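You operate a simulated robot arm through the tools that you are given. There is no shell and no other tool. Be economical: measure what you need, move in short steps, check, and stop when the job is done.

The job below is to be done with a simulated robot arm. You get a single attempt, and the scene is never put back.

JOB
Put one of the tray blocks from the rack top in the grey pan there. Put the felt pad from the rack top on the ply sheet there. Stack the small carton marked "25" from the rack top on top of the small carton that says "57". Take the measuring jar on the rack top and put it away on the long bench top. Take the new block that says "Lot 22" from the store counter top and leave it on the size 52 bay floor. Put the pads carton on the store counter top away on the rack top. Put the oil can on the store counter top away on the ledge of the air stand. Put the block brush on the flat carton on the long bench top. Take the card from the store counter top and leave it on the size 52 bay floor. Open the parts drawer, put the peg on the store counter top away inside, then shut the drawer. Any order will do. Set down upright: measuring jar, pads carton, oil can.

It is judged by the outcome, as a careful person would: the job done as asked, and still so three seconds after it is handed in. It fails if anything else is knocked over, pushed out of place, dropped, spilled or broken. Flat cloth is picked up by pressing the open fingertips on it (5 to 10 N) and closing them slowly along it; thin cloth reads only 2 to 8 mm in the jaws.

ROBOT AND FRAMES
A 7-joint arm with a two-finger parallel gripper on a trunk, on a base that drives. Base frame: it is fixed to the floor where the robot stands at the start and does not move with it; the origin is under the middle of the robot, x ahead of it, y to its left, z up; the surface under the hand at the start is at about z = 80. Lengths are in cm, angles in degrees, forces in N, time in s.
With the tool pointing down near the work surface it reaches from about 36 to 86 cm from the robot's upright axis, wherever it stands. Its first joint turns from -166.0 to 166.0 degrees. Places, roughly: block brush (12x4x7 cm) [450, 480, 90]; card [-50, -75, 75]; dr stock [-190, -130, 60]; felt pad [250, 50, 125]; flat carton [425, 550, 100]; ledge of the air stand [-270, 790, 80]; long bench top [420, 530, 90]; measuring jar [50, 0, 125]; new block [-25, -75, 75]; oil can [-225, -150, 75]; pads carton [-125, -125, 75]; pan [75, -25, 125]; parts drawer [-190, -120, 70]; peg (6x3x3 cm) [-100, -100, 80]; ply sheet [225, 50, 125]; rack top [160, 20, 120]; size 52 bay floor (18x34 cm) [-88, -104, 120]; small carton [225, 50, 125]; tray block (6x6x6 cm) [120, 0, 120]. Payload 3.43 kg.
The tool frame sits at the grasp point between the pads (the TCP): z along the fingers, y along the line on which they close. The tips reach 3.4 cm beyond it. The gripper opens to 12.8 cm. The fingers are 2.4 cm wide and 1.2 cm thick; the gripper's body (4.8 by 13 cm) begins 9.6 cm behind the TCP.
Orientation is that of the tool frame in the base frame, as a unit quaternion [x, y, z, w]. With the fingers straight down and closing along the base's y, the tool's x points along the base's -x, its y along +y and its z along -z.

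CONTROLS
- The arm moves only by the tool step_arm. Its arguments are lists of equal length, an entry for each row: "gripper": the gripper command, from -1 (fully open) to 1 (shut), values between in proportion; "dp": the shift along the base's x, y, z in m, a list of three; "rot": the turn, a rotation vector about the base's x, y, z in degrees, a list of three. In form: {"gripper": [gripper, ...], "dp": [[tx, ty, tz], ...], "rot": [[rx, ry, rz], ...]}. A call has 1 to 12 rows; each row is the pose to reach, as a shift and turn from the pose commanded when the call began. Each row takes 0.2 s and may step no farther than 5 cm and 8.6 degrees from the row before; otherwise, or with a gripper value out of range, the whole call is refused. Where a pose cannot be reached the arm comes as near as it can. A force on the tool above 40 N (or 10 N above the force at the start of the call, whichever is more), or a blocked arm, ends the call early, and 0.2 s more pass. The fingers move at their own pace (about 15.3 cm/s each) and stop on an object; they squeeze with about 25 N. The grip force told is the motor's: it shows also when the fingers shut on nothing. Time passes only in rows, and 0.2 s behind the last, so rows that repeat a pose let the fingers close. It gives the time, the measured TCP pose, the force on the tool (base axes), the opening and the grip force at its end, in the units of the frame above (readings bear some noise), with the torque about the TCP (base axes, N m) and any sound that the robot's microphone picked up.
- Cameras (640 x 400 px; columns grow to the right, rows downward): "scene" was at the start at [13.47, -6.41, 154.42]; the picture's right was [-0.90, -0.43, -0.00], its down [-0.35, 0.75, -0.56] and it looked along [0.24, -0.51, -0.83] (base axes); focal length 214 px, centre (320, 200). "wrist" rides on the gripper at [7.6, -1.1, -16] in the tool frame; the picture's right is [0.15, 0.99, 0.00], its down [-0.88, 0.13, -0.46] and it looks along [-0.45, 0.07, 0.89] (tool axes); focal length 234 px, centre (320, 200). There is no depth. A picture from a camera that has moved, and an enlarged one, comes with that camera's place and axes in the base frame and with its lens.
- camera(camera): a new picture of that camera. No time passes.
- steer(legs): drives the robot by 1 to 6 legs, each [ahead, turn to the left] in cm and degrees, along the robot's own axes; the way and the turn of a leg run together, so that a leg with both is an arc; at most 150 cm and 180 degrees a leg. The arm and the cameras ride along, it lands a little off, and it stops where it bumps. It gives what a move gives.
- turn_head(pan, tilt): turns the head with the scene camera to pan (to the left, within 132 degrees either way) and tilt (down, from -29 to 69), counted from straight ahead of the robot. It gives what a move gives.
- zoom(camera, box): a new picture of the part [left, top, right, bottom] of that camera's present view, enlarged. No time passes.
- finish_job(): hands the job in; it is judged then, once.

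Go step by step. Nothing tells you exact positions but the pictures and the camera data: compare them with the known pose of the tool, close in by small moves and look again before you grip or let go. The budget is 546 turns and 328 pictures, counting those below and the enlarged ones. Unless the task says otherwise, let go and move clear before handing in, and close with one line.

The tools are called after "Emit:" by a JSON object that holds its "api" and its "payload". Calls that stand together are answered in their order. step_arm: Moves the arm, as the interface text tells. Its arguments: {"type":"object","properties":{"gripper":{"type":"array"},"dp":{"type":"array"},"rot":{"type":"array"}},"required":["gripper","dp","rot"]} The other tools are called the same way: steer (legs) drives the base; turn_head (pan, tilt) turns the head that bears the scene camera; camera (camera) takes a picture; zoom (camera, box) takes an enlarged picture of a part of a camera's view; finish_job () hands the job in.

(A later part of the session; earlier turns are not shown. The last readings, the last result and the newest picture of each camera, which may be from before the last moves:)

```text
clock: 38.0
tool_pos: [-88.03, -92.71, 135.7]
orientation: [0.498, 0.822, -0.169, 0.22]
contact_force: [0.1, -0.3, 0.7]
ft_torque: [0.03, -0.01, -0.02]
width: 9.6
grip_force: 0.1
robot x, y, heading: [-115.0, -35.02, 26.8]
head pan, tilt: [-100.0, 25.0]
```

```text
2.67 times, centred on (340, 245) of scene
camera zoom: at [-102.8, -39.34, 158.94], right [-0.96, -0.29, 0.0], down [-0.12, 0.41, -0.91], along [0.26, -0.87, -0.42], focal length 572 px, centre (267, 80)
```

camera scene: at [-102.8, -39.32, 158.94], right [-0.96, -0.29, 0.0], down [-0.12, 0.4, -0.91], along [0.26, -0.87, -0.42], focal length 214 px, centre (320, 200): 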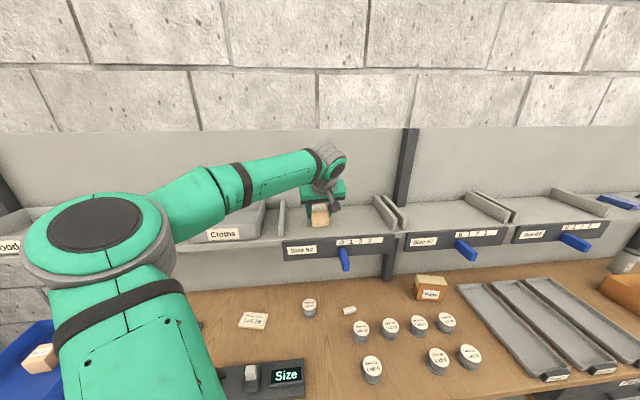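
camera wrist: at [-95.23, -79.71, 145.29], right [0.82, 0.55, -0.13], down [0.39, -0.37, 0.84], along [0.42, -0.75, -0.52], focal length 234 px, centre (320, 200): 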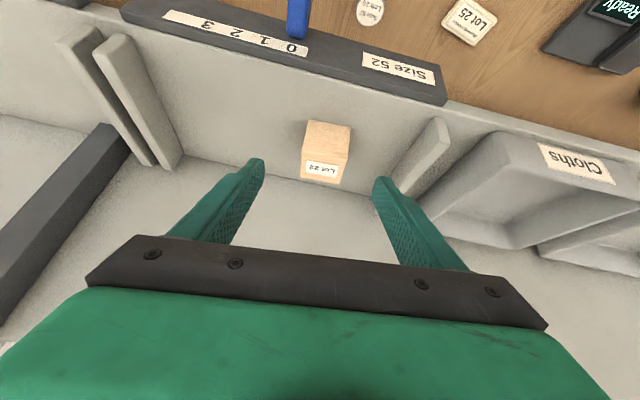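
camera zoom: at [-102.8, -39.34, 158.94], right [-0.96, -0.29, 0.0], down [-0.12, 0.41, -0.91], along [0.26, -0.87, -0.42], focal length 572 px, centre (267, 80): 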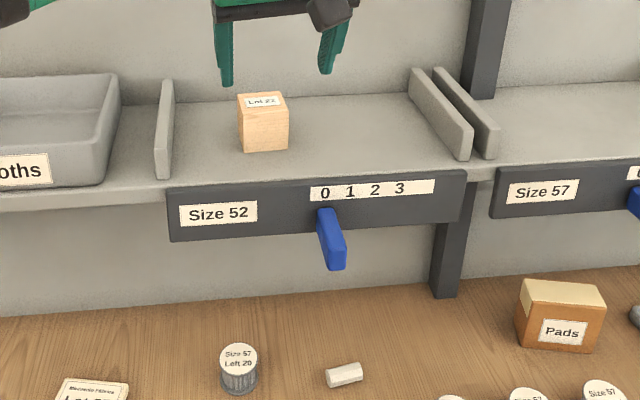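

Lot 22 is resting upright in the bay. Next the card: it lies under the shelf overhang near (-61,-85); I pull out, move along and drop to look at it.

Emit:
{"api": "step_arm", "payload": {"gripper": [-0.5, -0.5, -0.5, -0.5, -1, -1, -1, -1, -1, -1], "dp": [[-0.015, 0.035, 0.01], [-0.03, 0.07, 0.02], [-0.045, 0.105, 0.03], [-0.06, 0.14, 0.04], [-0.02, 0.16, 0.04], [0.02, 0.18, 0.04], [0.06, 0.2, 0.04], [0.1, 0.22, 0.04], [0.14, 0.245, 0.04], [0.18, 0.27, 0.04]], "rot": [[0, 0, 0], [0, 0, 0], [0, 0, 0], [0, 0, 0], [0, 0, 0], [0, 0, 0], [0, 0, 0], [0, 0, 0], [0, 0, 0], [0, 0, 0]]}}

Emit:
{"api": "step_arm", "payload": {"gripper": [-1, -1, -1, -1, -1, -1, -1, -1, -1], "dp": [[0, 0, -0.04], [0, 0, -0.08], [0, 0, -0.12], [0, 0, -0.16], [0, 0, -0.2], [0, 0, -0.24], [0, 0, -0.28], [0, 0, -0.32], [0, 0, -0.35]], "rot": [[-0.7, -0.4, 0], [-1.4, -0.8, 0], [-2.1, -1.2, 0], [-2.8, -1.6, 0], [-3.5, -2, 0], [-4, -2.2, 0], [-4.5, -2.4, 0], [-4.5, -2.4, 0], [-4.5, -2.4, 0]]}}

Emit:
{"api": "camera", "payload": {"camera": "wrist"}}

Emit:
{"api": "camera", "payload": {"camera": "scene"}}

```text
clock: 40.2
tool_pos: [-70.32, -65.59, 141.49]
orientation: [0.496, 0.818, -0.166, 0.24]
contact_force: [-0.5, -0.6, 0.7]
ft_torque: [0.05, -0.07, 0.02]
width: 12.82
grip_force: 0.0
robot x, y, heading: [-114.77, -35.11, 26.5]
head pan, tilt: [-100.0, 25.0]
```

```text
clock: 42.2
tool_pos: [-70.18, -65.25, 106.53]
orientation: [0.491, 0.805, -0.188, 0.276]
contact_force: [-0.3, 0.5, -0.2]
ft_torque: [-0.02, 0.0, 0.01]
width: 12.79
grip_force: 0.0
robot x, y, heading: [-114.48, -35.3, 26.7]
head pan, tilt: [-100.0, 25.0]
```

```text
286 pictures are left
camera wrist: at [-78.15, -51.56, 114.21], right [0.83, 0.54, -0.12], down [0.32, -0.28, 0.9], along [0.46, -0.79, -0.41], focal length 234 px, centre (320, 200)
```

wrist: 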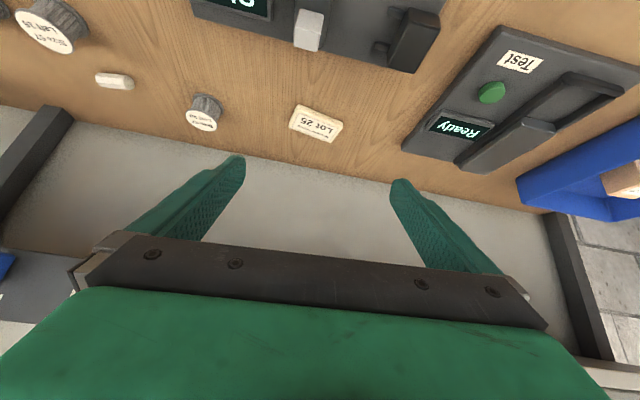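

```text
285 pictures are left
camera scene: at [-102.8, -39.31, 158.94], right [-0.96, -0.29, 0.0], down [-0.12, 0.4, -0.91], along [0.26, -0.87, -0.42], focal length 214 px, centre (320, 200)
```

scene: 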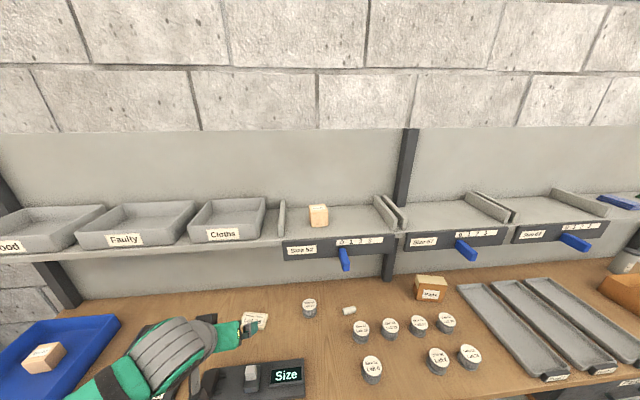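

The card (about 9.3 x 6 cm) lies at about (-62,-85), turned ~18°. I go to a standoff with closing direction along its length and check.

Emit:
{"api": "step_arm", "payload": {"gripper": [-1, -1, -1, -1, -1, -1], "dp": [[0.011, -0.024, -0.03], [0.023, -0.047, -0.06], [0.034, -0.071, -0.09], [0.046, -0.094, -0.12], [0.057, -0.118, -0.15], [0.057, -0.118, -0.15]], "rot": [[0, 0, -2], [0, 0, -4], [0, 0, -6], [0, 0, -9], [0, 0, -9], [0, 0, -9]]}}

Emit:
{"api": "camera", "payload": {"camera": "wrist"}}

```text
clock: 43.6
tool_pos: [-64.52, -77.42, 91.46]
orientation: [0.551, 0.764, -0.209, 0.262]
contact_force: [0.3, -0.3, 0.1]
ft_torque: [0.02, 0.01, 0.02]
width: 12.81
grip_force: 0.2
robot x, y, heading: [-115.11, -35.32, 26.7]
head pan, tilt: [-100.0, 25.0]
```

```text
284 pictures are left
camera wrist: at [-70.2, -62.49, 99.12], right [0.9, 0.41, -0.12], down [0.27, -0.33, 0.9], along [0.33, -0.85, -0.41], focal length 234 px, centre (320, 200)
```

wrist: 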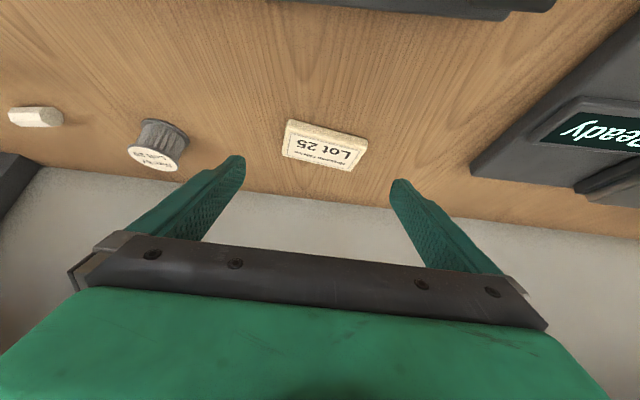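

Card long axis is nearer 13°; I yaw another -5° and descend towards it.

Emit:
{"api": "step_arm", "payload": {"gripper": [-1, -1, -1, -1, -1], "dp": [[0.006, -0.016, -0.022], [0.012, -0.032, -0.045], [0.018, -0.046, -0.064], [0.018, -0.048, -0.068], [0.019, -0.05, -0.071]], "rot": [[0, 0, -2], [0, 0, -4], [0, 0, -5], [0, 0, -5], [0, 0, -5]]}}

Emit:
{"api": "camera", "payload": {"camera": "wrist"}}

Emit:
{"api": "zoom", "payload": {"camera": "scene", "box": [200, 280, 320, 360]}}

```text
clock: 44.8
tool_pos: [-62.56, -82.41, 84.47]
orientation: [0.585, 0.739, -0.22, 0.252]
contact_force: [0.6, -0.4, 0.3]
ft_torque: [0.03, -0.02, 0.03]
width: 12.79
grip_force: 0.1
robot x, y, heading: [-115.07, -35.21, 26.6]
head pan, tilt: [-100.0, 25.0]
```

```text
283 pictures are left
camera wrist: at [-66.96, -67.07, 92.16], right [0.94, 0.33, -0.12], down [0.24, -0.35, 0.9], along [0.25, -0.88, -0.41], focal length 234 px, centre (320, 200)
```

wrist: 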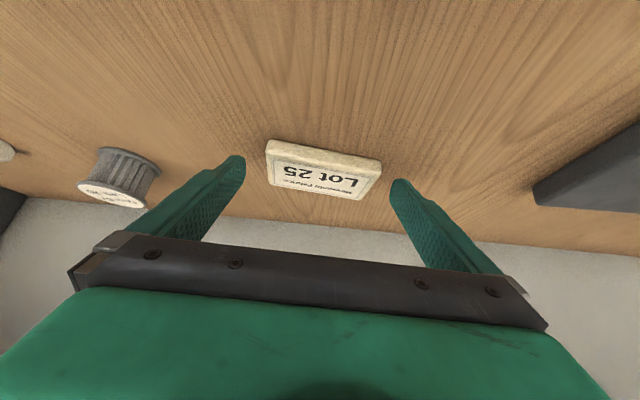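

```text
5.00 times, centred on (260, 320) of scene
camera zoom: at [-102.79, -39.32, 158.94], right [-0.96, -0.29, 0.0], down [-0.12, 0.4, -0.91], along [0.26, -0.87, -0.42], focal length 1072 px, centre (620, -400)
```

zoom: 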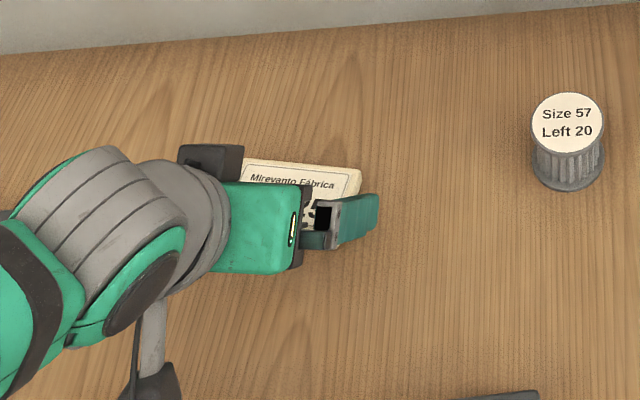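

Tips straddle the card; I lower straight down in small steps until light contact.

Emit:
{"api": "step_arm", "payload": {"gripper": [-1, -1, -1, -1], "dp": [[0, 0, -0.002], [0, 0, -0.004], [0, 0, -0.006], [0, 0, -0.008]], "rot": [[0, 0, 0], [0, 0, 0], [0, 0, 0], [0, 0, 0]]}}

```text
clock: 45.8
tool_pos: [-62.69, -82.3, 83.8]
orientation: [0.585, 0.739, -0.22, 0.251]
contact_force: [0.5, -0.1, 0.6]
ft_torque: [0.0, 0.03, 0.03]
width: 12.79
grip_force: 0.0
robot x, y, heading: [-115.1, -35.07, 26.6]
head pan, tilt: [-100.0, 25.0]
```

Emit:
{"api": "step_arm", "payload": {"gripper": [-1, -1, -1, -1], "dp": [[0, 0, -0.002], [0, 0, -0.004], [0, 0, -0.006], [0, 0, -0.008]], "rot": [[0, 0, 0], [0, 0, 0], [0, 0, 0], [0, 0, 0]]}}

Emit:
{"api": "camera", "payload": {"camera": "wrist"}}

```text
clock: 46.5
tool_pos: [-62.37, -82.36, 83.65]
orientation: [0.585, 0.738, -0.22, 0.254]
contact_force: [-2.7, 5.5, 10.4]
ft_torque: [0.24, -0.5, 0.45]
width: 12.7
grip_force: 0.0
robot x, y, heading: [-115.0, -35.06, 26.6]
head pan, tilt: [-100.0, 25.0]
stopped in row 3: the force on the tool passed its limit at 44 N (the readings are from after the stop); the commanded pose is now the measured one
```

```text
281 pictures are left
camera wrist: at [-66.9, -66.96, 91.13], right [0.94, 0.33, -0.12], down [0.24, -0.35, 0.91], along [0.25, -0.88, -0.4], focal length 234 px, centre (320, 200)
```

wrist: 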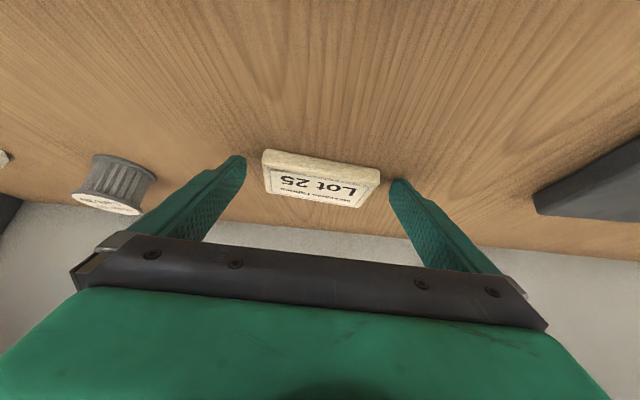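

Counter touched (its top is about z=80.0). I rise 2 mm and close on the card, then lift slightly.

Emit:
{"api": "step_arm", "payload": {"gripper": [-1, -0.4, 0.2, 1, 1, 1], "dp": [[0, 0, 0.002], [0, 0, 0.002], [0, 0, 0.002], [0, 0, 0.002], [0, 0, 0.002], [0, 0, 0.002]], "rot": [[0, 0, 0], [0, 0, 0], [0, 0, 0], [0, 0, 0], [0, 0, 0], [0, 0, 0]]}}

Emit:
{"api": "step_arm", "payload": {"gripper": [1, 1, 1], "dp": [[0, 0, 0.015], [-0.003, 0.01, 0.03], [-0.006, 0.02, 0.045]], "rot": [[0, 0, 0], [0, 0, 0], [0, 0, 0]]}}

Emit:
{"api": "camera", "payload": {"camera": "wrist"}}

```text
clock: 47.9
tool_pos: [-62.48, -82.33, 83.66]
orientation: [0.585, 0.738, -0.22, 0.253]
contact_force: [-0.2, -0.1, 0.2]
ft_torque: [0.03, 0.02, 0.0]
width: 9.97
grip_force: 25.5
robot x, y, heading: [-114.92, -34.96, 26.8]
head pan, tilt: [-100.0, 25.0]
```

```text
clock: 48.7
tool_pos: [-63.11, -80.26, 88.13]
orientation: [0.585, 0.738, -0.221, 0.253]
contact_force: [-0.5, -0.1, 0.4]
ft_torque: [-0.01, -0.02, 0.0]
width: 9.96
grip_force: 25.2
robot x, y, heading: [-114.84, -35.14, 26.5]
head pan, tilt: [-100.0, 25.0]
```

```text
280 pictures are left
camera wrist: at [-67.44, -64.89, 95.67], right [0.94, 0.33, -0.12], down [0.24, -0.35, 0.91], along [0.25, -0.88, -0.41], focal length 234 px, centre (320, 200)
```

wrist: 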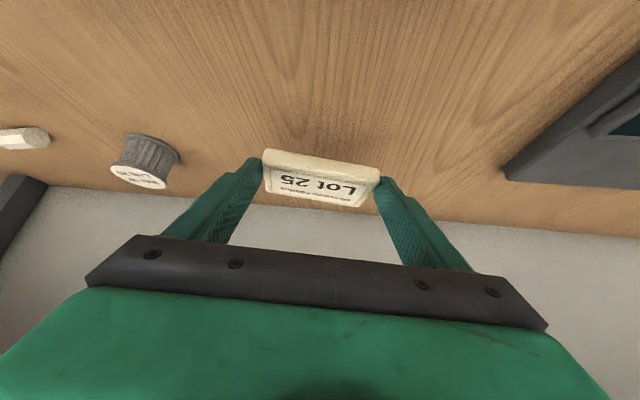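

The card is gripped at both ends. I pull it out from under the shelf and raise it.

Emit:
{"api": "step_arm", "payload": {"gripper": [1, 1, 1, 1, 1, 1, 1, 1, 1, 1, 1, 1], "dp": [[-0.02, 0.04, 0.01], [-0.04, 0.08, 0.02], [-0.06, 0.12, 0.03], [-0.075, 0.15, 0.05], [-0.075, 0.15, 0.095], [-0.075, 0.15, 0.14], [-0.075, 0.15, 0.185], [-0.075, 0.15, 0.23], [-0.075, 0.15, 0.275], [-0.075, 0.15, 0.32], [-0.075, 0.15, 0.365], [-0.075, 0.15, 0.41]], "rot": [[0, 0, 0], [0, 0, 0], [0, 0, 0], [0, 0, 0], [0, 0, 2], [0, 0, 4], [0, 0, 6], [0, 0, 8], [0, 0, 10], [0, 0, 12], [0, 0, 14], [0, 0, 14]]}}

Emit:
{"api": "step_arm", "payload": {"gripper": [1, 1, 1, 1, 1, 1, 1, 1, 1, 1], "dp": [[-0.03, -0.01, 0.03], [-0.07, -0.03, 0.04], [-0.11, -0.05, 0.06], [-0.15, -0.07, 0.08], [-0.19, -0.09, 0.1], [-0.225, -0.11, 0.1], [-0.26, -0.13, 0.1], [-0.29, -0.15, 0.1], [-0.32, -0.175, 0.1], [-0.32, -0.175, 0.1]], "rot": [[0, 0, 0], [0, 0, 0], [0, 0, 0], [0, 0, 0], [0, 0, 0], [0, 0, 0], [0, 0, 0], [0, 0, 0], [0, 0, 0], [0, 0, 0]]}}

Emit:
{"api": "camera", "payload": {"camera": "wrist"}}

Emit:
{"api": "camera", "payload": {"camera": "scene"}}

```text
clock: 51.3
tool_pos: [-70.54, -65.34, 129.34]
orientation: [0.49, 0.804, -0.188, 0.278]
contact_force: [0.9, -0.8, -0.1]
ft_torque: [0.02, 0.06, 0.04]
width: 9.93
grip_force: 24.9
robot x, y, heading: [-115.31, -34.85, 26.7]
head pan, tilt: [-100.0, 25.0]
```

```text
clock: 53.5
tool_pos: [-102.13, -83.25, 138.39]
orientation: [0.487, 0.811, -0.194, 0.261]
contact_force: [-0.3, 1.0, -1.0]
ft_torque: [0.04, -0.03, -0.03]
width: 9.92
grip_force: 24.6
robot x, y, heading: [-115.14, -34.86, 27.2]
head pan, tilt: [-100.0, 25.0]
```

```text
279 pictures are left
camera wrist: at [-109.87, -69.37, 146.42], right [0.82, 0.55, -0.15], down [0.35, -0.29, 0.89], along [0.45, -0.78, -0.43], focal length 234 px, centre (320, 200)
```

wrist: 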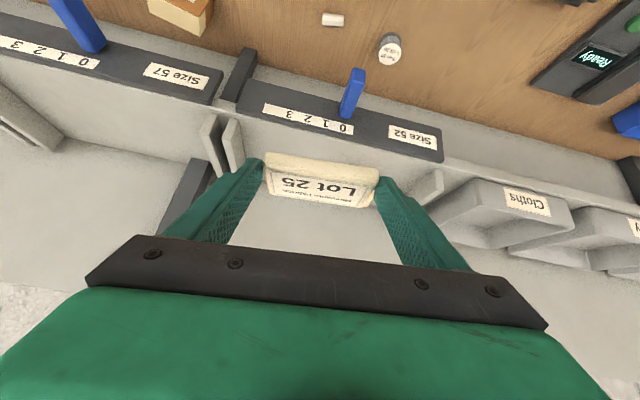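

```text
278 pictures are left
camera scene: at [-102.79, -39.31, 158.94], right [-0.96, -0.29, 0.0], down [-0.12, 0.4, -0.91], along [0.26, -0.87, -0.42], focal length 214 px, centre (320, 200)
```

scene: 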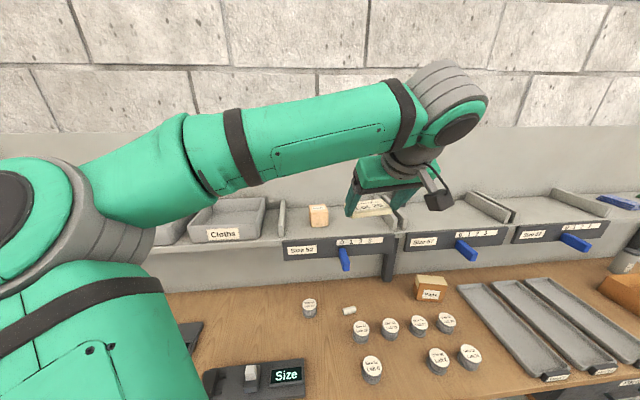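

Emit:
{"api": "step_arm", "payload": {"gripper": [1, 1, 1, 1, 1, 1, 1], "dp": [[0.01, -0.038, 0], [0.02, -0.076, 0], [0.03, -0.114, 0], [0.04, -0.152, -0.01], [0.05, -0.19, -0.02], [0.061, -0.226, -0.04], [0.061, -0.226, -0.05]], "rot": [[0, 0, 0], [0, 0, 0], [0, 0, 0], [0, 0, 0], [0, 0, 0], [0, 0, 0], [0, 0, 0]]}}

Emit:
{"api": "camera", "payload": {"camera": "wrist"}}

Emit:
{"api": "zoom", "payload": {"camera": "scene", "box": [270, 160, 430, 280]}}

```text
clock: 55.1
tool_pos: [-96.31, -105.6, 133.22]
orientation: [0.49, 0.807, -0.188, 0.27]
contact_force: [0.1, 0.8, -0.2]
ft_torque: [-0.01, 0.0, 0.02]
width: 9.93
grip_force: 25.4
robot x, y, heading: [-114.97, -35.24, 26.6]
head pan, tilt: [-100.0, 25.0]
```

```text
277 pictures are left
camera wrist: at [-104.22, -91.84, 141.02], right [0.83, 0.55, -0.13], down [0.33, -0.29, 0.9], along [0.45, -0.79, -0.42], focal length 234 px, centre (320, 200)
```

wrist: 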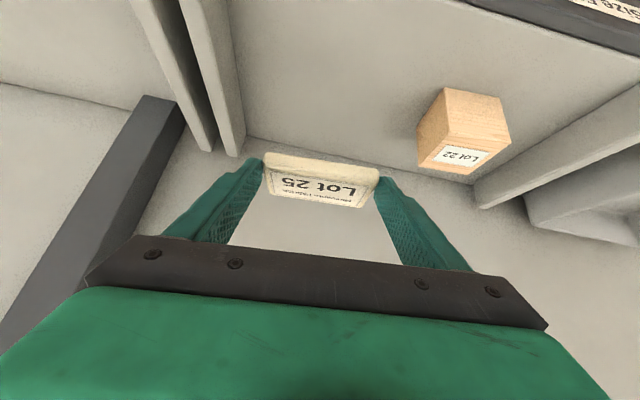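

```text
3.33 times, centred on (350, 220) of scene
camera zoom: at [-102.8, -39.31, 158.94], right [-0.96, -0.29, 0.0], down [-0.12, 0.4, -0.91], along [0.26, -0.87, -0.42], focal length 715 px, centre (220, 133)
```

zoom: 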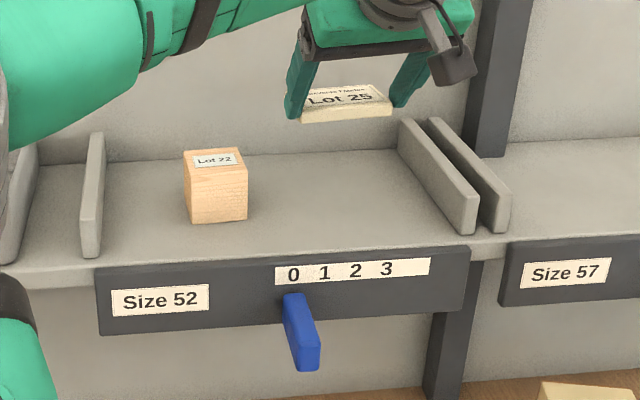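

Card is over a clear spot beside the block. I lower it.

Emit:
{"api": "step_arm", "payload": {"gripper": [1, 1, 1, 1, 1, 1, 1], "dp": [[0, 0, -0.03], [0, 0, -0.06], [0, 0, -0.08], [0, 0, -0.09], [0, 0, -0.094], [0, 0, -0.098], [0, 0, -0.1]], "rot": [[0, 0, 0], [0, 0, 0], [0, 0, 0], [0, 0, 0], [0, 0, 0], [0, 0, 0], [0, 0, 0]]}}

Emit:
{"api": "zoom", "payload": {"camera": "scene", "box": [300, 180, 430, 260]}}

```text
clock: 56.7
tool_pos: [-96.44, -105.4, 124.14]
orientation: [0.49, 0.804, -0.188, 0.279]
contact_force: [-0.3, 0.4, -0.4]
ft_torque: [0.01, 0.0, 0.02]
width: 9.9
grip_force: 25.4
robot x, y, heading: [-114.72, -34.99, 27.0]
head pan, tilt: [-100.0, 25.0]
```

```text
4.92 times, centred on (365, 220) of scene
camera zoom: at [-102.8, -39.32, 158.94], right [-0.96, -0.29, 0.0], down [-0.12, 0.4, -0.91], along [0.26, -0.87, -0.42], focal length 1056 px, centre (98, 102)
```

zoom: 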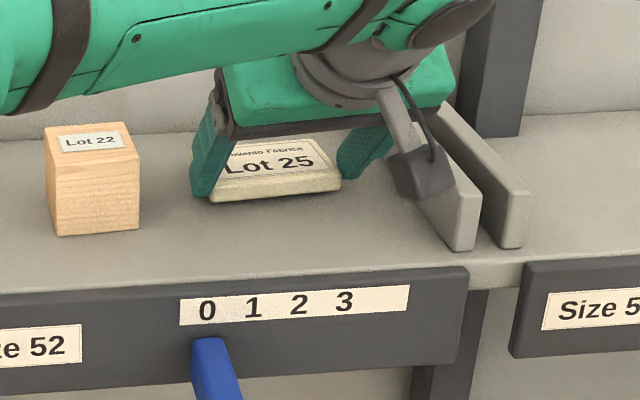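

Emit:
{"api": "step_arm", "payload": {"gripper": [1, 1, 1, 1, 1, 1], "dp": [[0, 0, -0.004], [0, 0, -0.007], [0, 0, -0.01], [0, 0, -0.012], [0, 0, -0.014], [0, 0, -0.016]], "rot": [[0, 0, 0], [0, 0, 0], [0, 0, 0], [0, 0, 0], [0, 0, 0], [0, 0, 0]]}}

Emit:
{"api": "zoom", "payload": {"camera": "scene", "box": [300, 180, 430, 260]}}

```text
clock: 57.8
tool_pos: [-96.49, -105.6, 123.5]
orientation: [0.49, 0.803, -0.19, 0.283]
contact_force: [-0.7, -0.6, 6.2]
ft_torque: [-0.02, -0.06, -0.02]
width: 9.92
grip_force: 24.7
robot x, y, heading: [-115.02, -35.3, 26.5]
head pan, tilt: [-100.0, 25.0]
stopped in row 5: the force on the tool passed its limit at 44 N (the readings are from after the stop); the commanded pose is now the measured one
```

```text
4.92 times, centred on (365, 220) of scene
camera zoom: at [-102.8, -39.3, 158.94], right [-0.96, -0.29, 0.0], down [-0.12, 0.4, -0.91], along [0.26, -0.87, -0.42], focal length 1056 px, centre (98, 102)
```

zoom: 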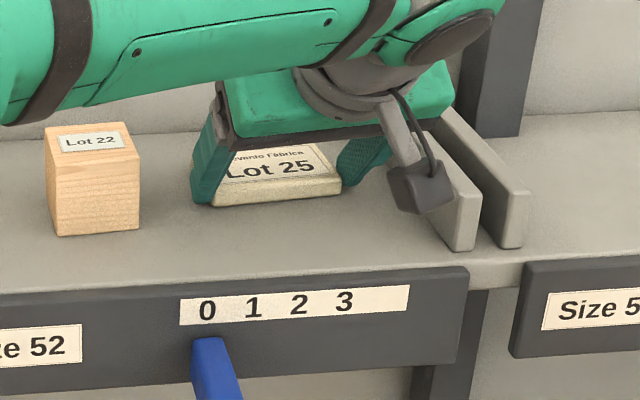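

Contact. I release and retreat.

Emit:
{"api": "step_arm", "payload": {"gripper": [0, -0.7, -0.8, -0.8, -0.8, -0.8, -0.8], "dp": [[0, 0, 0.001], [0, 0, 0.002], [0, 0, 0.002], [-0.008, 0.016, 0.025], [-0.02, 0.04, 0.06], [-0.032, 0.065, 0.09], [-0.045, 0.09, 0.12]], "rot": [[0, 0, 0], [0, 0, 0], [0, 0, 0], [0, 0, 0], [0, 0, 0], [0, 0, 0], [0, 0, 0]]}}

Emit:
{"api": "step_arm", "payload": {"gripper": [-0.8, -0.8, -0.8, -0.8], "dp": [[-0.02, 0.03, 0.02], [-0.04, 0.06, 0.04], [-0.06, 0.09, 0.05], [-0.08, 0.12, 0.05]], "rot": [[0, 0, 0], [0, 0, 0], [0, 0, 0], [0, 0, 0]]}}

Emit:
{"api": "turn_head", "payload": {"pan": -100, "tilt": 35}}

Emit:
{"api": "camera", "payload": {"camera": "scene"}}

Emit:
{"api": "camera", "payload": {"camera": "wrist"}}

```text
clock: 59.4
tool_pos: [-100.91, -96.75, 133.35]
orientation: [0.493, 0.808, -0.187, 0.263]
contact_force: [-0.4, -0.4, 0.5]
ft_torque: [0.01, 0.01, -0.02]
width: 11.52
grip_force: 0.0
robot x, y, heading: [-114.77, -35.26, 26.6]
head pan, tilt: [-100.0, 25.0]
```

```text
clock: 60.4
tool_pos: [-108.73, -84.95, 139.14]
orientation: [0.491, 0.809, -0.186, 0.264]
contact_force: [0.3, 0.1, 0.7]
ft_torque: [0.0, 0.03, -0.03]
width: 11.51
grip_force: 0.1
robot x, y, heading: [-114.78, -35.44, 27.0]
head pan, tilt: [-100.0, 25.0]
```

```text
clock: 61.1
tool_pos: [-108.41, -84.76, 139.54]
orientation: [0.489, 0.809, -0.191, 0.265]
contact_force: [-0.3, 0.1, -0.8]
ft_torque: [-0.01, 0.02, 0.0]
width: 11.52
grip_force: 0.2
robot x, y, heading: [-115.03, -35.43, 26.7]
head pan, tilt: [-100.0, 35.0]
```

```text
273 pictures are left
camera scene: at [-102.91, -38.93, 157.37], right [-0.96, -0.29, 0.0], down [-0.17, 0.55, -0.82], along [0.24, -0.78, -0.57], focal length 214 px, centre (320, 200)
```

scene: 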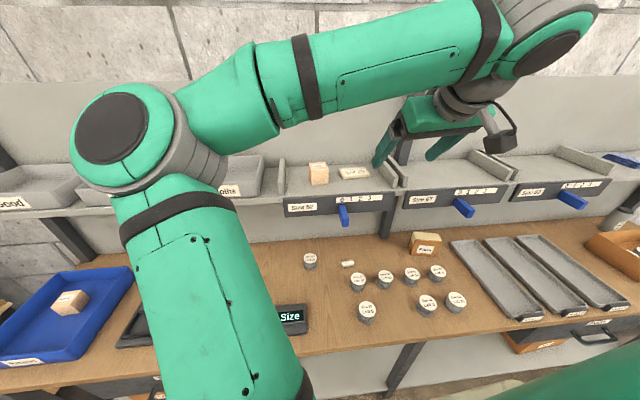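

```text
272 pictures are left
camera wrist: at [-116.23, -71.11, 147.45], right [0.83, 0.55, -0.14], down [0.34, -0.29, 0.89], along [0.45, -0.79, -0.43], focal length 234 px, centre (320, 200)
```

wrist: 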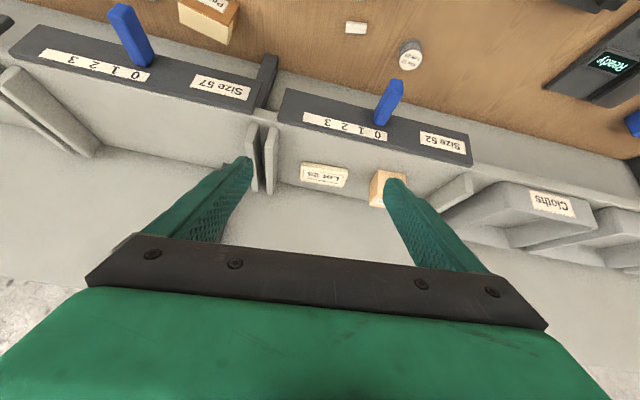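

Both the block and card are in the size 52 bay. Next the parts drawer: I back along the counter toward it while easing away, so there is room to pull it open.

Emit:
{"api": "steer", "payload": {"legs": [[-40, -12], [-35, -18], [-30, 30]]}}

Emit:
{"api": "turn_head", "payload": {"pan": -90, "tilt": 50}}

Emit:
{"api": "camera", "payload": {"camera": "scene"}}

Emit:
{"api": "camera", "payload": {"camera": "wrist"}}

```text
clock: 67.1
tool_pos: [-210.31, -108.78, 139.42]
orientation: [0.492, 0.807, -0.191, 0.264]
contact_force: [-0.1, 0.1, 0.9]
ft_torque: [0.0, 0.01, -0.05]
width: 11.53
grip_force: 0.0
robot x, y, heading: [-216.12, -58.81, 26.7]
head pan, tilt: [-100.0, 35.0]
```

```text
clock: 67.9
tool_pos: [-210.27, -108.88, 139.11]
orientation: [0.492, 0.81, -0.191, 0.257]
contact_force: [0.2, 0.0, 0.4]
ft_torque: [0.04, 0.04, 0.01]
width: 11.52
grip_force: 0.0
robot x, y, heading: [-216.09, -58.72, 26.7]
head pan, tilt: [-90.0, 50.0]
```

```text
271 pictures are left
camera scene: at [-203.48, -61.22, 155.19], right [-0.89, -0.45, 0.0], down [-0.34, 0.68, -0.64], along [0.29, -0.58, -0.77], focal length 214 px, centre (320, 200)
```

scene: 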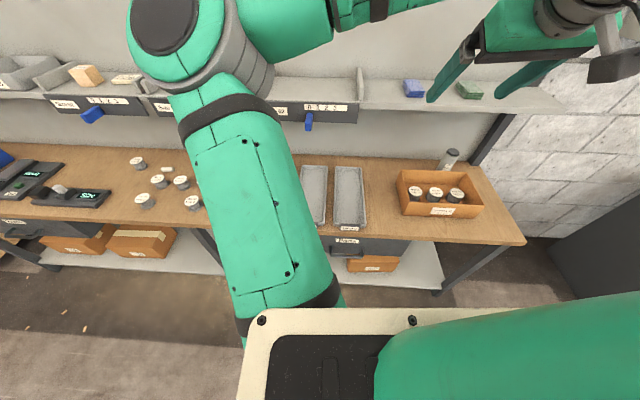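

```text
270 pictures are left
camera wrist: at [-217.76, -95.17, 147.19], right [0.83, 0.54, -0.14], down [0.35, -0.3, 0.89], along [0.44, -0.79, -0.44], focal length 234 px, centre (320, 200)
```

wrist: 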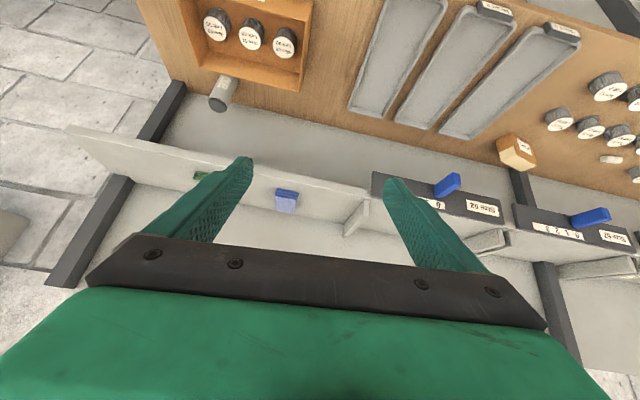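

The drawer handle shows partly behind the arm, near (-197,-106,70). I straighten the tool downward, then yaw to close across the handle, moving above it.

Emit:
{"api": "step_arm", "payload": {"gripper": [-1, -1, -1, -1, -1, -1, -1], "dp": [[0, 0.005, -0.03], [0, 0.01, -0.06], [0, 0.015, -0.1], [0, 0.02, -0.14], [0, 0.025, -0.18], [0, 0.03, -0.22], [0, 0.03, -0.26]], "rot": [[6.9, 2.8, 0], [13.8, 5.6, 0], [20.8, 8.4, 0], [27.7, 11.2, 0], [34.6, 14, 0], [34.6, 14, 0], [34.6, 14, 0]]}}

Emit:
{"api": "step_arm", "payload": {"gripper": [-1, -1, -1, -1, -1, -1, -1, -1, -1, -1, -1, -1], "dp": [[0.01, 0, 0], [0.02, 0, 0], [0.03, 0, 0], [0.04, 0, 0], [0.05, 0, 0], [0.06, 0, 0], [0.07, 0, 0], [0.08, 0, 0], [0.09, 0, 0], [0.1, 0, 0], [0.1, 0, 0], [0.1, 0, 0]], "rot": [[0, 0, 8], [0, 0, 16], [0, 0, 24], [0, 0, 32], [0, 0, 40], [0, 0, 48], [0, 0, 56], [0, 0, 64], [0, 0, 72], [0, 0, 80], [0, 0, 88], [0, 0, 95]]}}

Emit:
{"api": "camera", "payload": {"camera": "scene"}}

Emit:
{"api": "camera", "payload": {"camera": "wrist"}}

```text
clock: 69.5
tool_pos: [-210.08, -105.78, 113.37]
orientation: [0.522, 0.853, 0.0, 0.006]
contact_force: [-0.7, -0.1, 0.1]
ft_torque: [-0.03, 0.03, 0.03]
width: 12.83
grip_force: 0.0
robot x, y, heading: [-216.41, -59.14, 26.6]
head pan, tilt: [-90.0, 50.0]
```

```text
clock: 72.1
tool_pos: [-200.16, -105.87, 113.41]
orientation: [-0.278, 0.961, 0.005, 0.005]
contact_force: [0.0, 0.3, 0.0]
ft_torque: [-0.01, -0.01, 0.02]
width: 12.81
grip_force: 0.1
robot x, y, heading: [-215.94, -59.24, 26.6]
head pan, tilt: [-90.0, 50.0]
```

```text
269 pictures are left
camera scene: at [-203.47, -61.22, 155.19], right [-0.89, -0.45, 0.0], down [-0.34, 0.69, -0.64], along [0.29, -0.57, -0.77], focal length 214 px, centre (320, 200)
```

scene: 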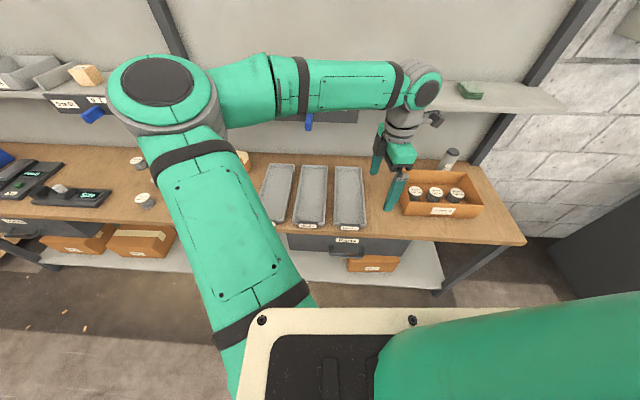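

```text
268 pictures are left
camera wrist: at [-206.14, -111.0, 129.28], right [-0.65, 0.76, 0.0], down [0.67, 0.58, 0.47], along [0.35, 0.31, -0.88], focal length 234 px, centre (320, 200)
```

wrist: 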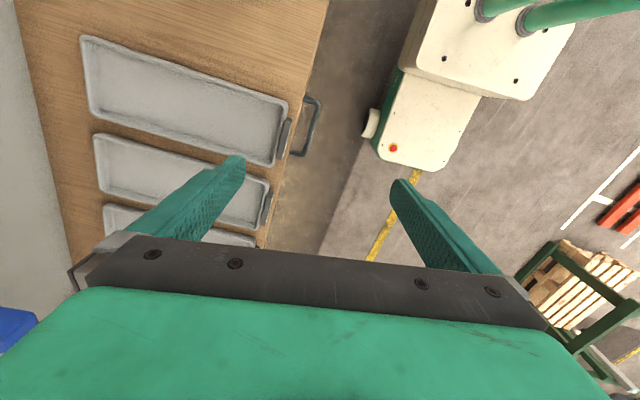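

Emit:
{"api": "zoom", "payload": {"camera": "wrist", "box": [240, 70, 360, 190]}}

Emit:
{"api": "zoom", "payload": {"camera": "scene", "box": [270, 200, 430, 300]}}

```text
3.33 times, centred on (300, 130) of wrist
camera zoom: at [-206.14, -111.0, 129.28], right [-0.65, 0.76, 0.0], down [0.67, 0.58, 0.47], along [0.35, 0.31, -0.88], focal length 781 px, centre (387, 433)
```

zoom: 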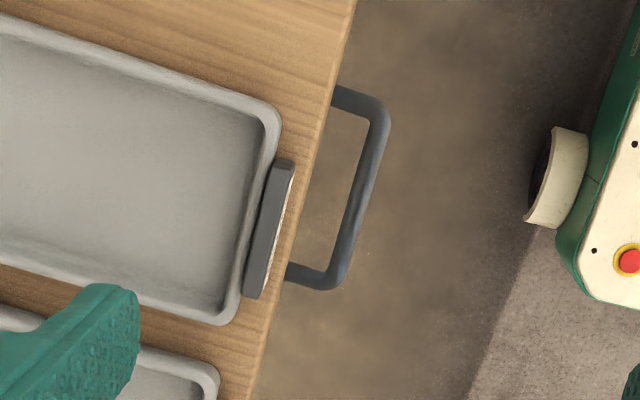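

```text
4.00 times, centred on (350, 250) of scene
camera zoom: at [-203.47, -61.22, 155.19], right [-0.89, -0.45, 0.0], down [-0.34, 0.69, -0.64], along [0.29, -0.57, -0.77], focal length 858 px, centre (200, 0)
```

zoom: 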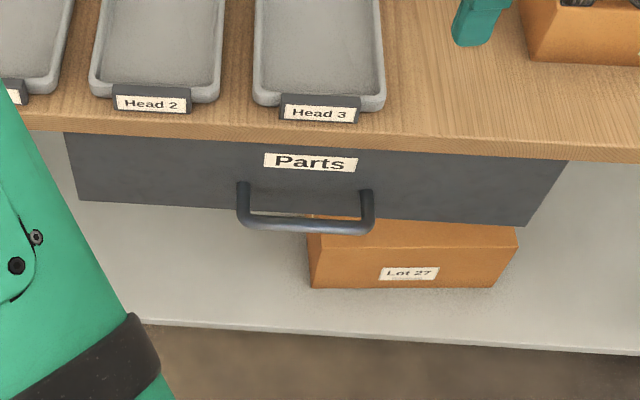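

The handle bar centre triangulates to about (-194.8,-104.2,64.3). I back up ~40 cm so the hand works ahead-right of me and has room to pull.

Emit:
{"api": "steer", "payload": {"legs": [[-40, 0]]}}

Emit:
{"api": "turn_head", "payload": {"pan": -50, "tilt": 45}}

Emit:
{"api": "camera", "payload": {"camera": "scene"}}

```text
clock: 74.6
tool_pos: [-235.9, -123.66, 113.47]
orientation: [-0.277, 0.961, 0.005, 0.005]
contact_force: [0.8, -0.5, 0.8]
ft_torque: [-0.03, -0.06, 0.01]
width: 12.78
grip_force: 0.1
robot x, y, heading: [-252.03, -77.17, 26.6]
head pan, tilt: [-90.0, 50.0]
```

```text
clock: 75.6
tool_pos: [-235.82, -123.64, 113.41]
orientation: [-0.277, 0.961, 0.005, 0.004]
contact_force: [0.0, -0.6, -0.8]
ft_torque: [0.0, 0.04, 0.0]
width: 12.79
grip_force: 0.0
robot x, y, heading: [-252.26, -76.88, 26.6]
head pan, tilt: [-50.0, 45.0]
```

```text
265 pictures are left
camera scene: at [-235.24, -75.49, 155.88], right [-0.4, -0.92, 0.0], down [-0.65, 0.28, -0.71], along [0.65, -0.28, -0.71], focal length 214 px, centre (320, 200)
```

scene: 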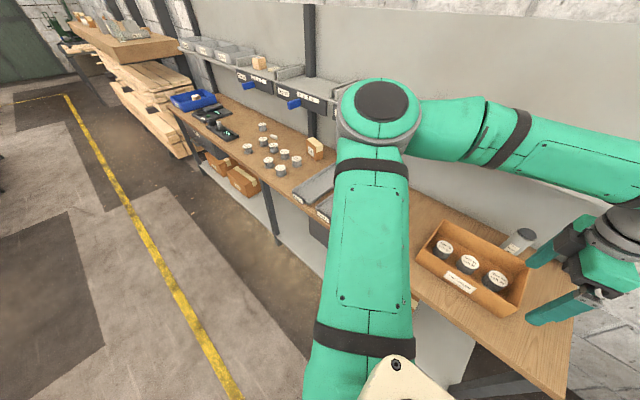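

Emit:
{"api": "step_arm", "payload": {"gripper": [-1, -1, -1, -1, -1, -1, -1, -1, -1, -1, -1], "dp": [[0.02, 0.035, 0], [0.05, 0.07, 0], [0.085, 0.1, 0], [0.12, 0.13, 0], [0.155, 0.16, 0], [0.19, 0.19, -0.01], [0.225, 0.22, -0.02], [0.26, 0.25, -0.04], [0.29, 0.28, -0.06], [0.32, 0.3, -0.08], [0.346, 0.32, -0.1]], "rot": [[0, 0, 0], [0, 0, 0], [0, 0, 0], [0, 0, -1], [0, 0, -2], [0, 0, -3], [0, 0, -4], [0, 0, -5], [0, 0, -5], [0, 0, -5], [0, 0, -5]]}}

Emit:
{"api": "step_arm", "payload": {"gripper": [-1, -1, -1, -1, -1, -1, -1], "dp": [[0, 0, -0.02], [0, 0, -0.04], [0, 0, -0.06], [0, 0, -0.08], [0, 0, -0.1], [0, 0, -0.12], [0, 0, -0.12]], "rot": [[-6.7, -3.4, 0], [-13.4, -6.8, 0], [-20, -10.2, 0], [-26.7, -13.6, 0], [-33.4, -17, 0], [-40.1, -20.4, 0], [-40.1, -20.4, 0]]}}

Emit:
{"api": "camera", "payload": {"camera": "scene"}}

Emit:
{"api": "camera", "payload": {"camera": "wrist"}}

```text
refused: row 8 steps farther than a row can; nothing moved
```

```text
clock: 77.2
tool_pos: [-235.94, -123.71, 101.31]
orientation: [-0.259, 0.889, -0.371, 0.076]
contact_force: [-0.4, 0.1, 0.3]
ft_torque: [0.01, -0.03, 0.02]
width: 12.81
grip_force: 0.0
robot x, y, heading: [-252.36, -77.19, 26.4]
head pan, tilt: [-50.0, 45.0]
```

```text
264 pictures are left
camera scene: at [-235.24, -75.48, 155.88], right [-0.4, -0.92, 0.0], down [-0.65, 0.28, -0.71], along [0.65, -0.28, -0.71], focal length 214 px, centre (320, 200)
```

scene: 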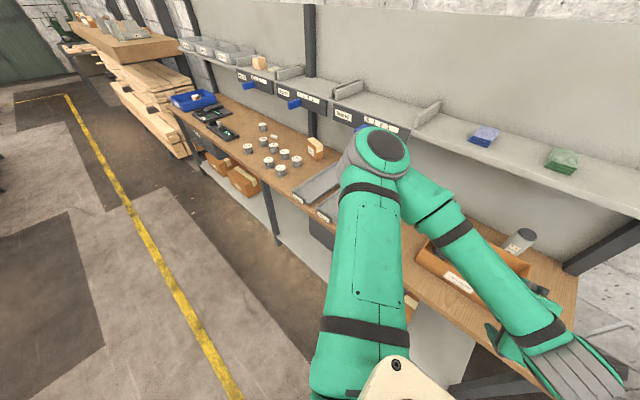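

```text
263 pictures are left
camera wrist: at [-247.28, -118.4, 113.97], right [-0.52, 0.51, -0.68], down [0.55, 0.81, 0.18], along [0.65, -0.28, -0.71], focal length 234 px, centre (320, 200)
```

wrist: 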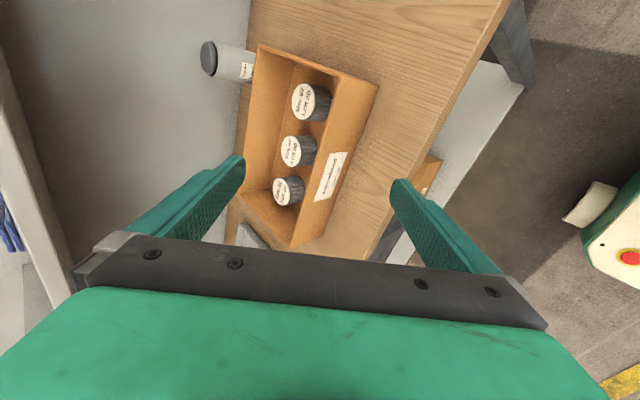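

The tilt applied before the travel, harmlessly. Now I travel to the pre-grasp position in front of the handle.

Emit:
{"api": "step_arm", "payload": {"gripper": [-1, -1, -1, -1, -1, -1, -1, -1, -1, -1, -1, -1], "dp": [[0.0, 0.04, 0], [0.02, 0.08, 0], [0.05, 0.11, 0], [0.08, 0.14, 0], [0.11, 0.17, 0], [0.145, 0.2, 0], [0.18, 0.23, 0], [0.215, 0.26, 0], [0.25, 0.285, 0], [0.285, 0.3, 0], [0.32, 0.315, 0], [0.347, 0.321, -0.01]], "rot": [[0, 0, 0], [0, 0, 0], [0, 0, 0], [0, 0, 0], [0, 0, 0], [0, 0, 0], [0, 0, 0], [0, 0, 0], [0, 0, 0], [0, 0, 0], [0, 0, 0], [0, 0, 0]]}}

Emit:
{"api": "camera", "payload": {"camera": "scene"}}

Emit:
{"api": "camera", "payload": {"camera": "wrist"}}

```text
clock: 79.8
tool_pos: [-201.14, -91.59, 100.38]
orientation: [-0.26, 0.888, -0.372, 0.076]
contact_force: [0.3, -0.7, -0.2]
ft_torque: [0.04, -0.01, 0.03]
width: 12.79
grip_force: 0.1
out of reach, approached as far as the arm can: row 1, 2, 3, 4, 5, 6, 7, 8, 9
robot x, y, heading: [-252.16, -76.88, 27.1]
head pan, tilt: [-50.0, 45.0]
```

```text
262 pictures are left
camera scene: at [-235.25, -75.47, 155.88], right [-0.4, -0.92, 0.0], down [-0.65, 0.28, -0.71], along [0.65, -0.28, -0.71], focal length 214 px, centre (320, 200)
```

scene: 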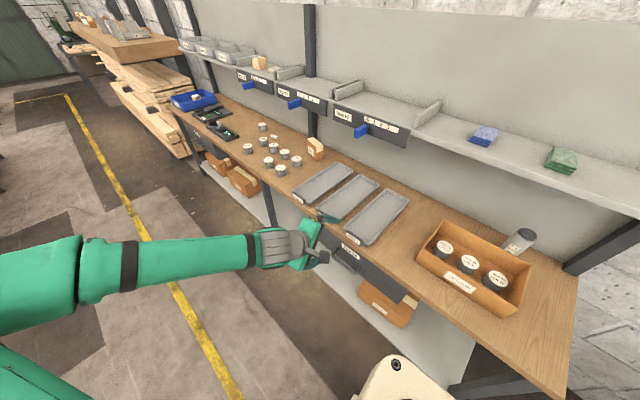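

```text
261 pictures are left
camera wrist: at [-212.41, -86.39, 112.88], right [-0.52, 0.51, -0.68], down [0.55, 0.81, 0.18], along [0.65, -0.28, -0.71], focal length 234 px, centre (320, 200)
```

wrist: 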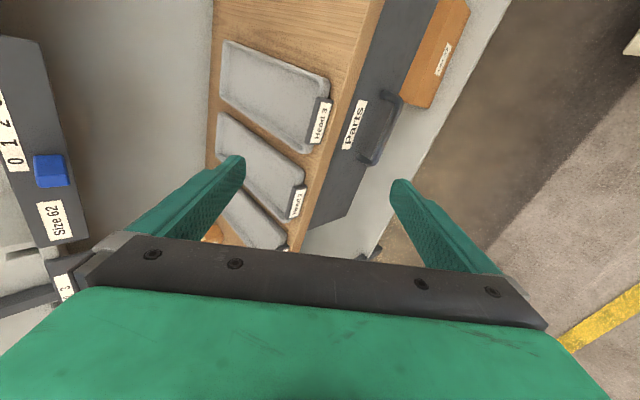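

Good view of the Parts handle. I descend to about 12 cm before it.

Emit:
{"api": "step_arm", "payload": {"gripper": [-1, -1, -1, -1, -1, -0.5, -0.4, -0.4], "dp": [[0.0, 0.0, -0.04], [0.0, 0.0, -0.08], [0.0, 0.0, -0.12], [0.0, 0.0, -0.16], [0.005, -0.015, -0.2], [0.015, -0.04, -0.24], [0.023, -0.059, -0.276], [0.023, -0.059, -0.276]], "rot": [[0, 0, 0], [0, 0, 0], [0, 0, 0], [0, 0, 0], [0, 0, 0], [0, 0, 0], [0, 0, 0], [0, 0, 0]]}}

Emit:
{"api": "camera", "payload": {"camera": "scene"}}

Emit:
{"api": "camera", "payload": {"camera": "wrist"}}

```text
clock: 81.6
tool_pos: [-198.8, -97.48, 72.69]
orientation: [-0.258, 0.889, -0.371, 0.076]
contact_force: [0.1, -0.2, 0.1]
ft_torque: [-0.03, -0.01, -0.03]
width: 8.95
grip_force: 0.1
robot x, y, heading: [-252.2, -76.6, 26.9]
head pan, tilt: [-50.0, 45.0]
```

```text
260 pictures are left
camera scene: at [-235.23, -75.47, 155.88], right [-0.4, -0.92, 0.0], down [-0.65, 0.28, -0.71], along [0.65, -0.28, -0.71], focal length 214 px, centre (320, 200)
```

scene: 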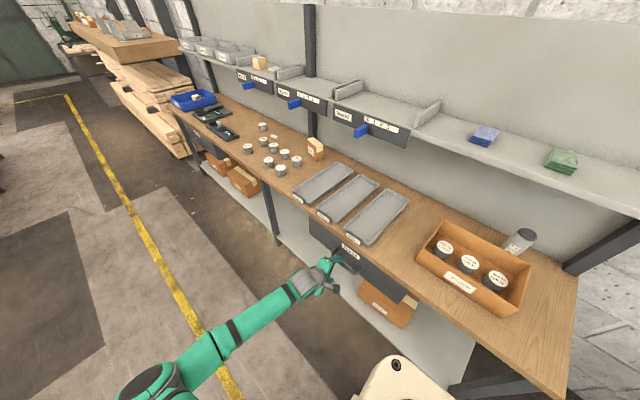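

```text
259 pictures are left
camera wrist: at [-210.14, -92.12, 85.33], right [-0.52, 0.51, -0.68], down [0.55, 0.81, 0.18], along [0.65, -0.28, -0.71], focal length 234 px, centre (320, 200)
```

wrist: 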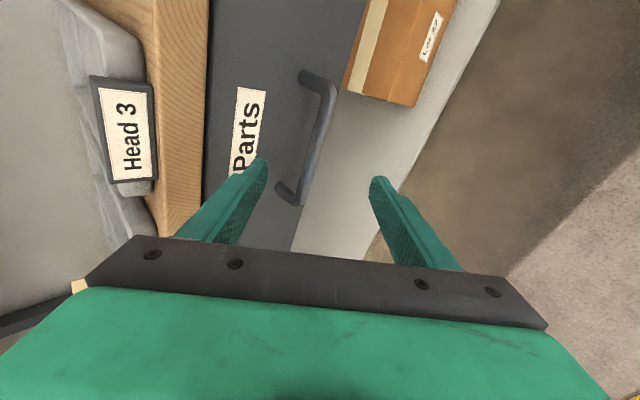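

Emit:
{"api": "step_arm", "payload": {"gripper": [-0.4, -0.4, -0.4], "dp": [[0.01, -0.02, -0.021], [0.02, -0.039, -0.043], [0.026, -0.05, -0.057]], "rot": [[0, 0, 0], [0, 0, 0], [0, 0, 0]]}}

Emit:
{"api": "camera", "payload": {"camera": "wrist"}}

Emit:
{"api": "zoom", "payload": {"camera": "scene", "box": [280, 220, 400, 310]}}

```text
clock: 82.4
tool_pos: [-196.25, -102.4, 67.22]
orientation: [-0.258, 0.889, -0.371, 0.076]
contact_force: [-0.2, -0.8, -0.8]
ft_torque: [0.0, 0.02, -0.02]
width: 8.95
grip_force: 0.1
robot x, y, heading: [-251.81, -76.73, 26.8]
head pan, tilt: [-50.0, 45.0]
```

```text
258 pictures are left
camera wrist: at [-207.56, -97.1, 79.71], right [-0.52, 0.51, -0.68], down [0.55, 0.81, 0.18], along [0.65, -0.28, -0.71], focal length 234 px, centre (320, 200)
```

wrist: 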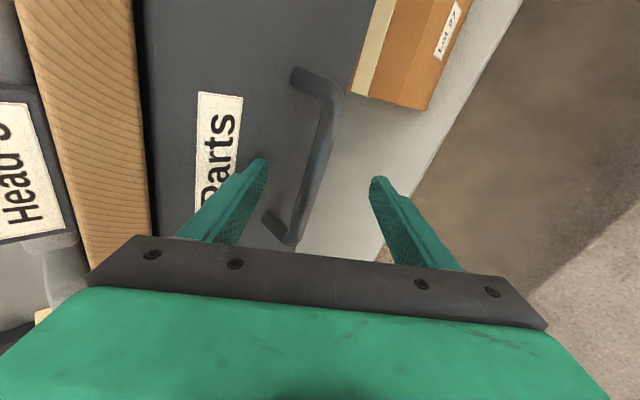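

```text
4.44 times, centred on (340, 265) of scene
camera zoom: at [-235.23, -75.46, 155.88], right [-0.4, -0.92, 0.0], down [-0.65, 0.28, -0.71], along [0.65, -0.28, -0.71], focal length 953 px, centre (231, -89)
```

zoom: 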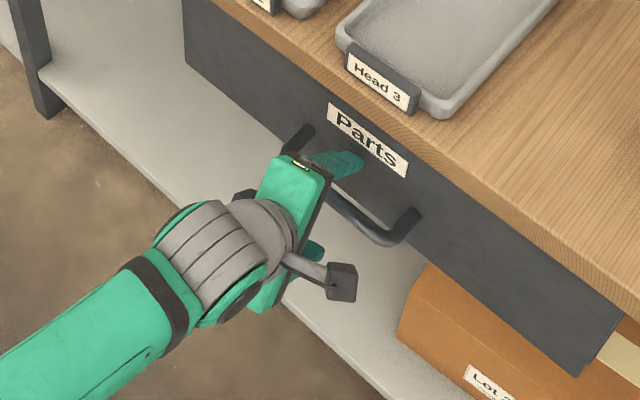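

The bar is between the fingers. I narrow the opening, advance 2.5 cm more, then close.

Emit:
{"api": "step_arm", "payload": {"gripper": [0.1, 0.3, 0.3, 0.3], "dp": [[0, 0, 0], [0, 0, 0], [0.004, -0.008, -0.009], [0.008, -0.016, -0.018]], "rot": [[0, 0, 0], [0, 0, 0], [0, 0, 0], [0, 0, 0]]}}

Emit:
{"api": "camera", "payload": {"camera": "wrist"}}

Emit:
{"api": "zoom", "payload": {"camera": "scene", "box": [280, 220, 400, 310]}}

```text
clock: 83.4
tool_pos: [-195.43, -103.97, 65.34]
orientation: [-0.259, 0.888, -0.372, 0.076]
contact_force: [-11.1, 11.3, 11.9]
ft_torque: [-0.55, -0.17, -0.28]
width: 4.34
grip_force: 0.0
robot x, y, heading: [-252.05, -77.12, 26.7]
head pan, tilt: [-50.0, 45.0]
```

```text
256 pictures are left
camera wrist: at [-206.76, -98.65, 77.91], right [-0.52, 0.51, -0.68], down [0.55, 0.82, 0.18], along [0.65, -0.28, -0.71], focal length 234 px, centre (320, 200)
```

wrist: 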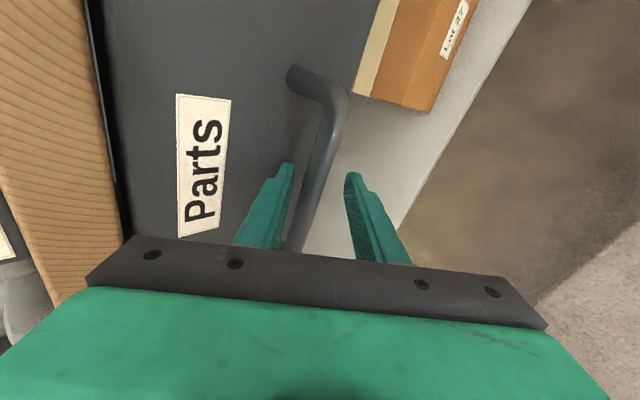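

```text
4.44 times, centred on (340, 265) of scene
camera zoom: at [-235.29, -75.43, 155.88], right [-0.4, -0.92, 0.0], down [-0.65, 0.28, -0.71], along [0.65, -0.28, -0.71], focal length 953 px, centre (231, -89)
```

zoom: 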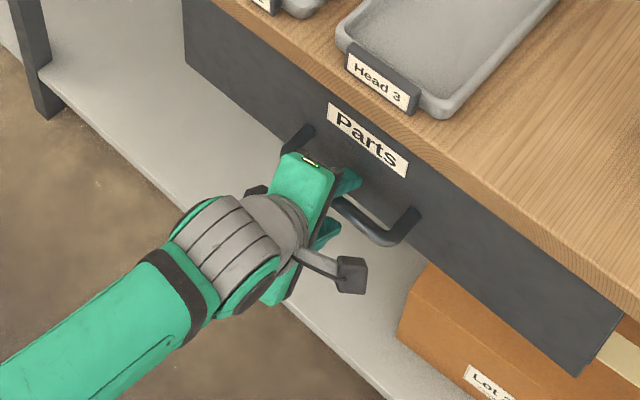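

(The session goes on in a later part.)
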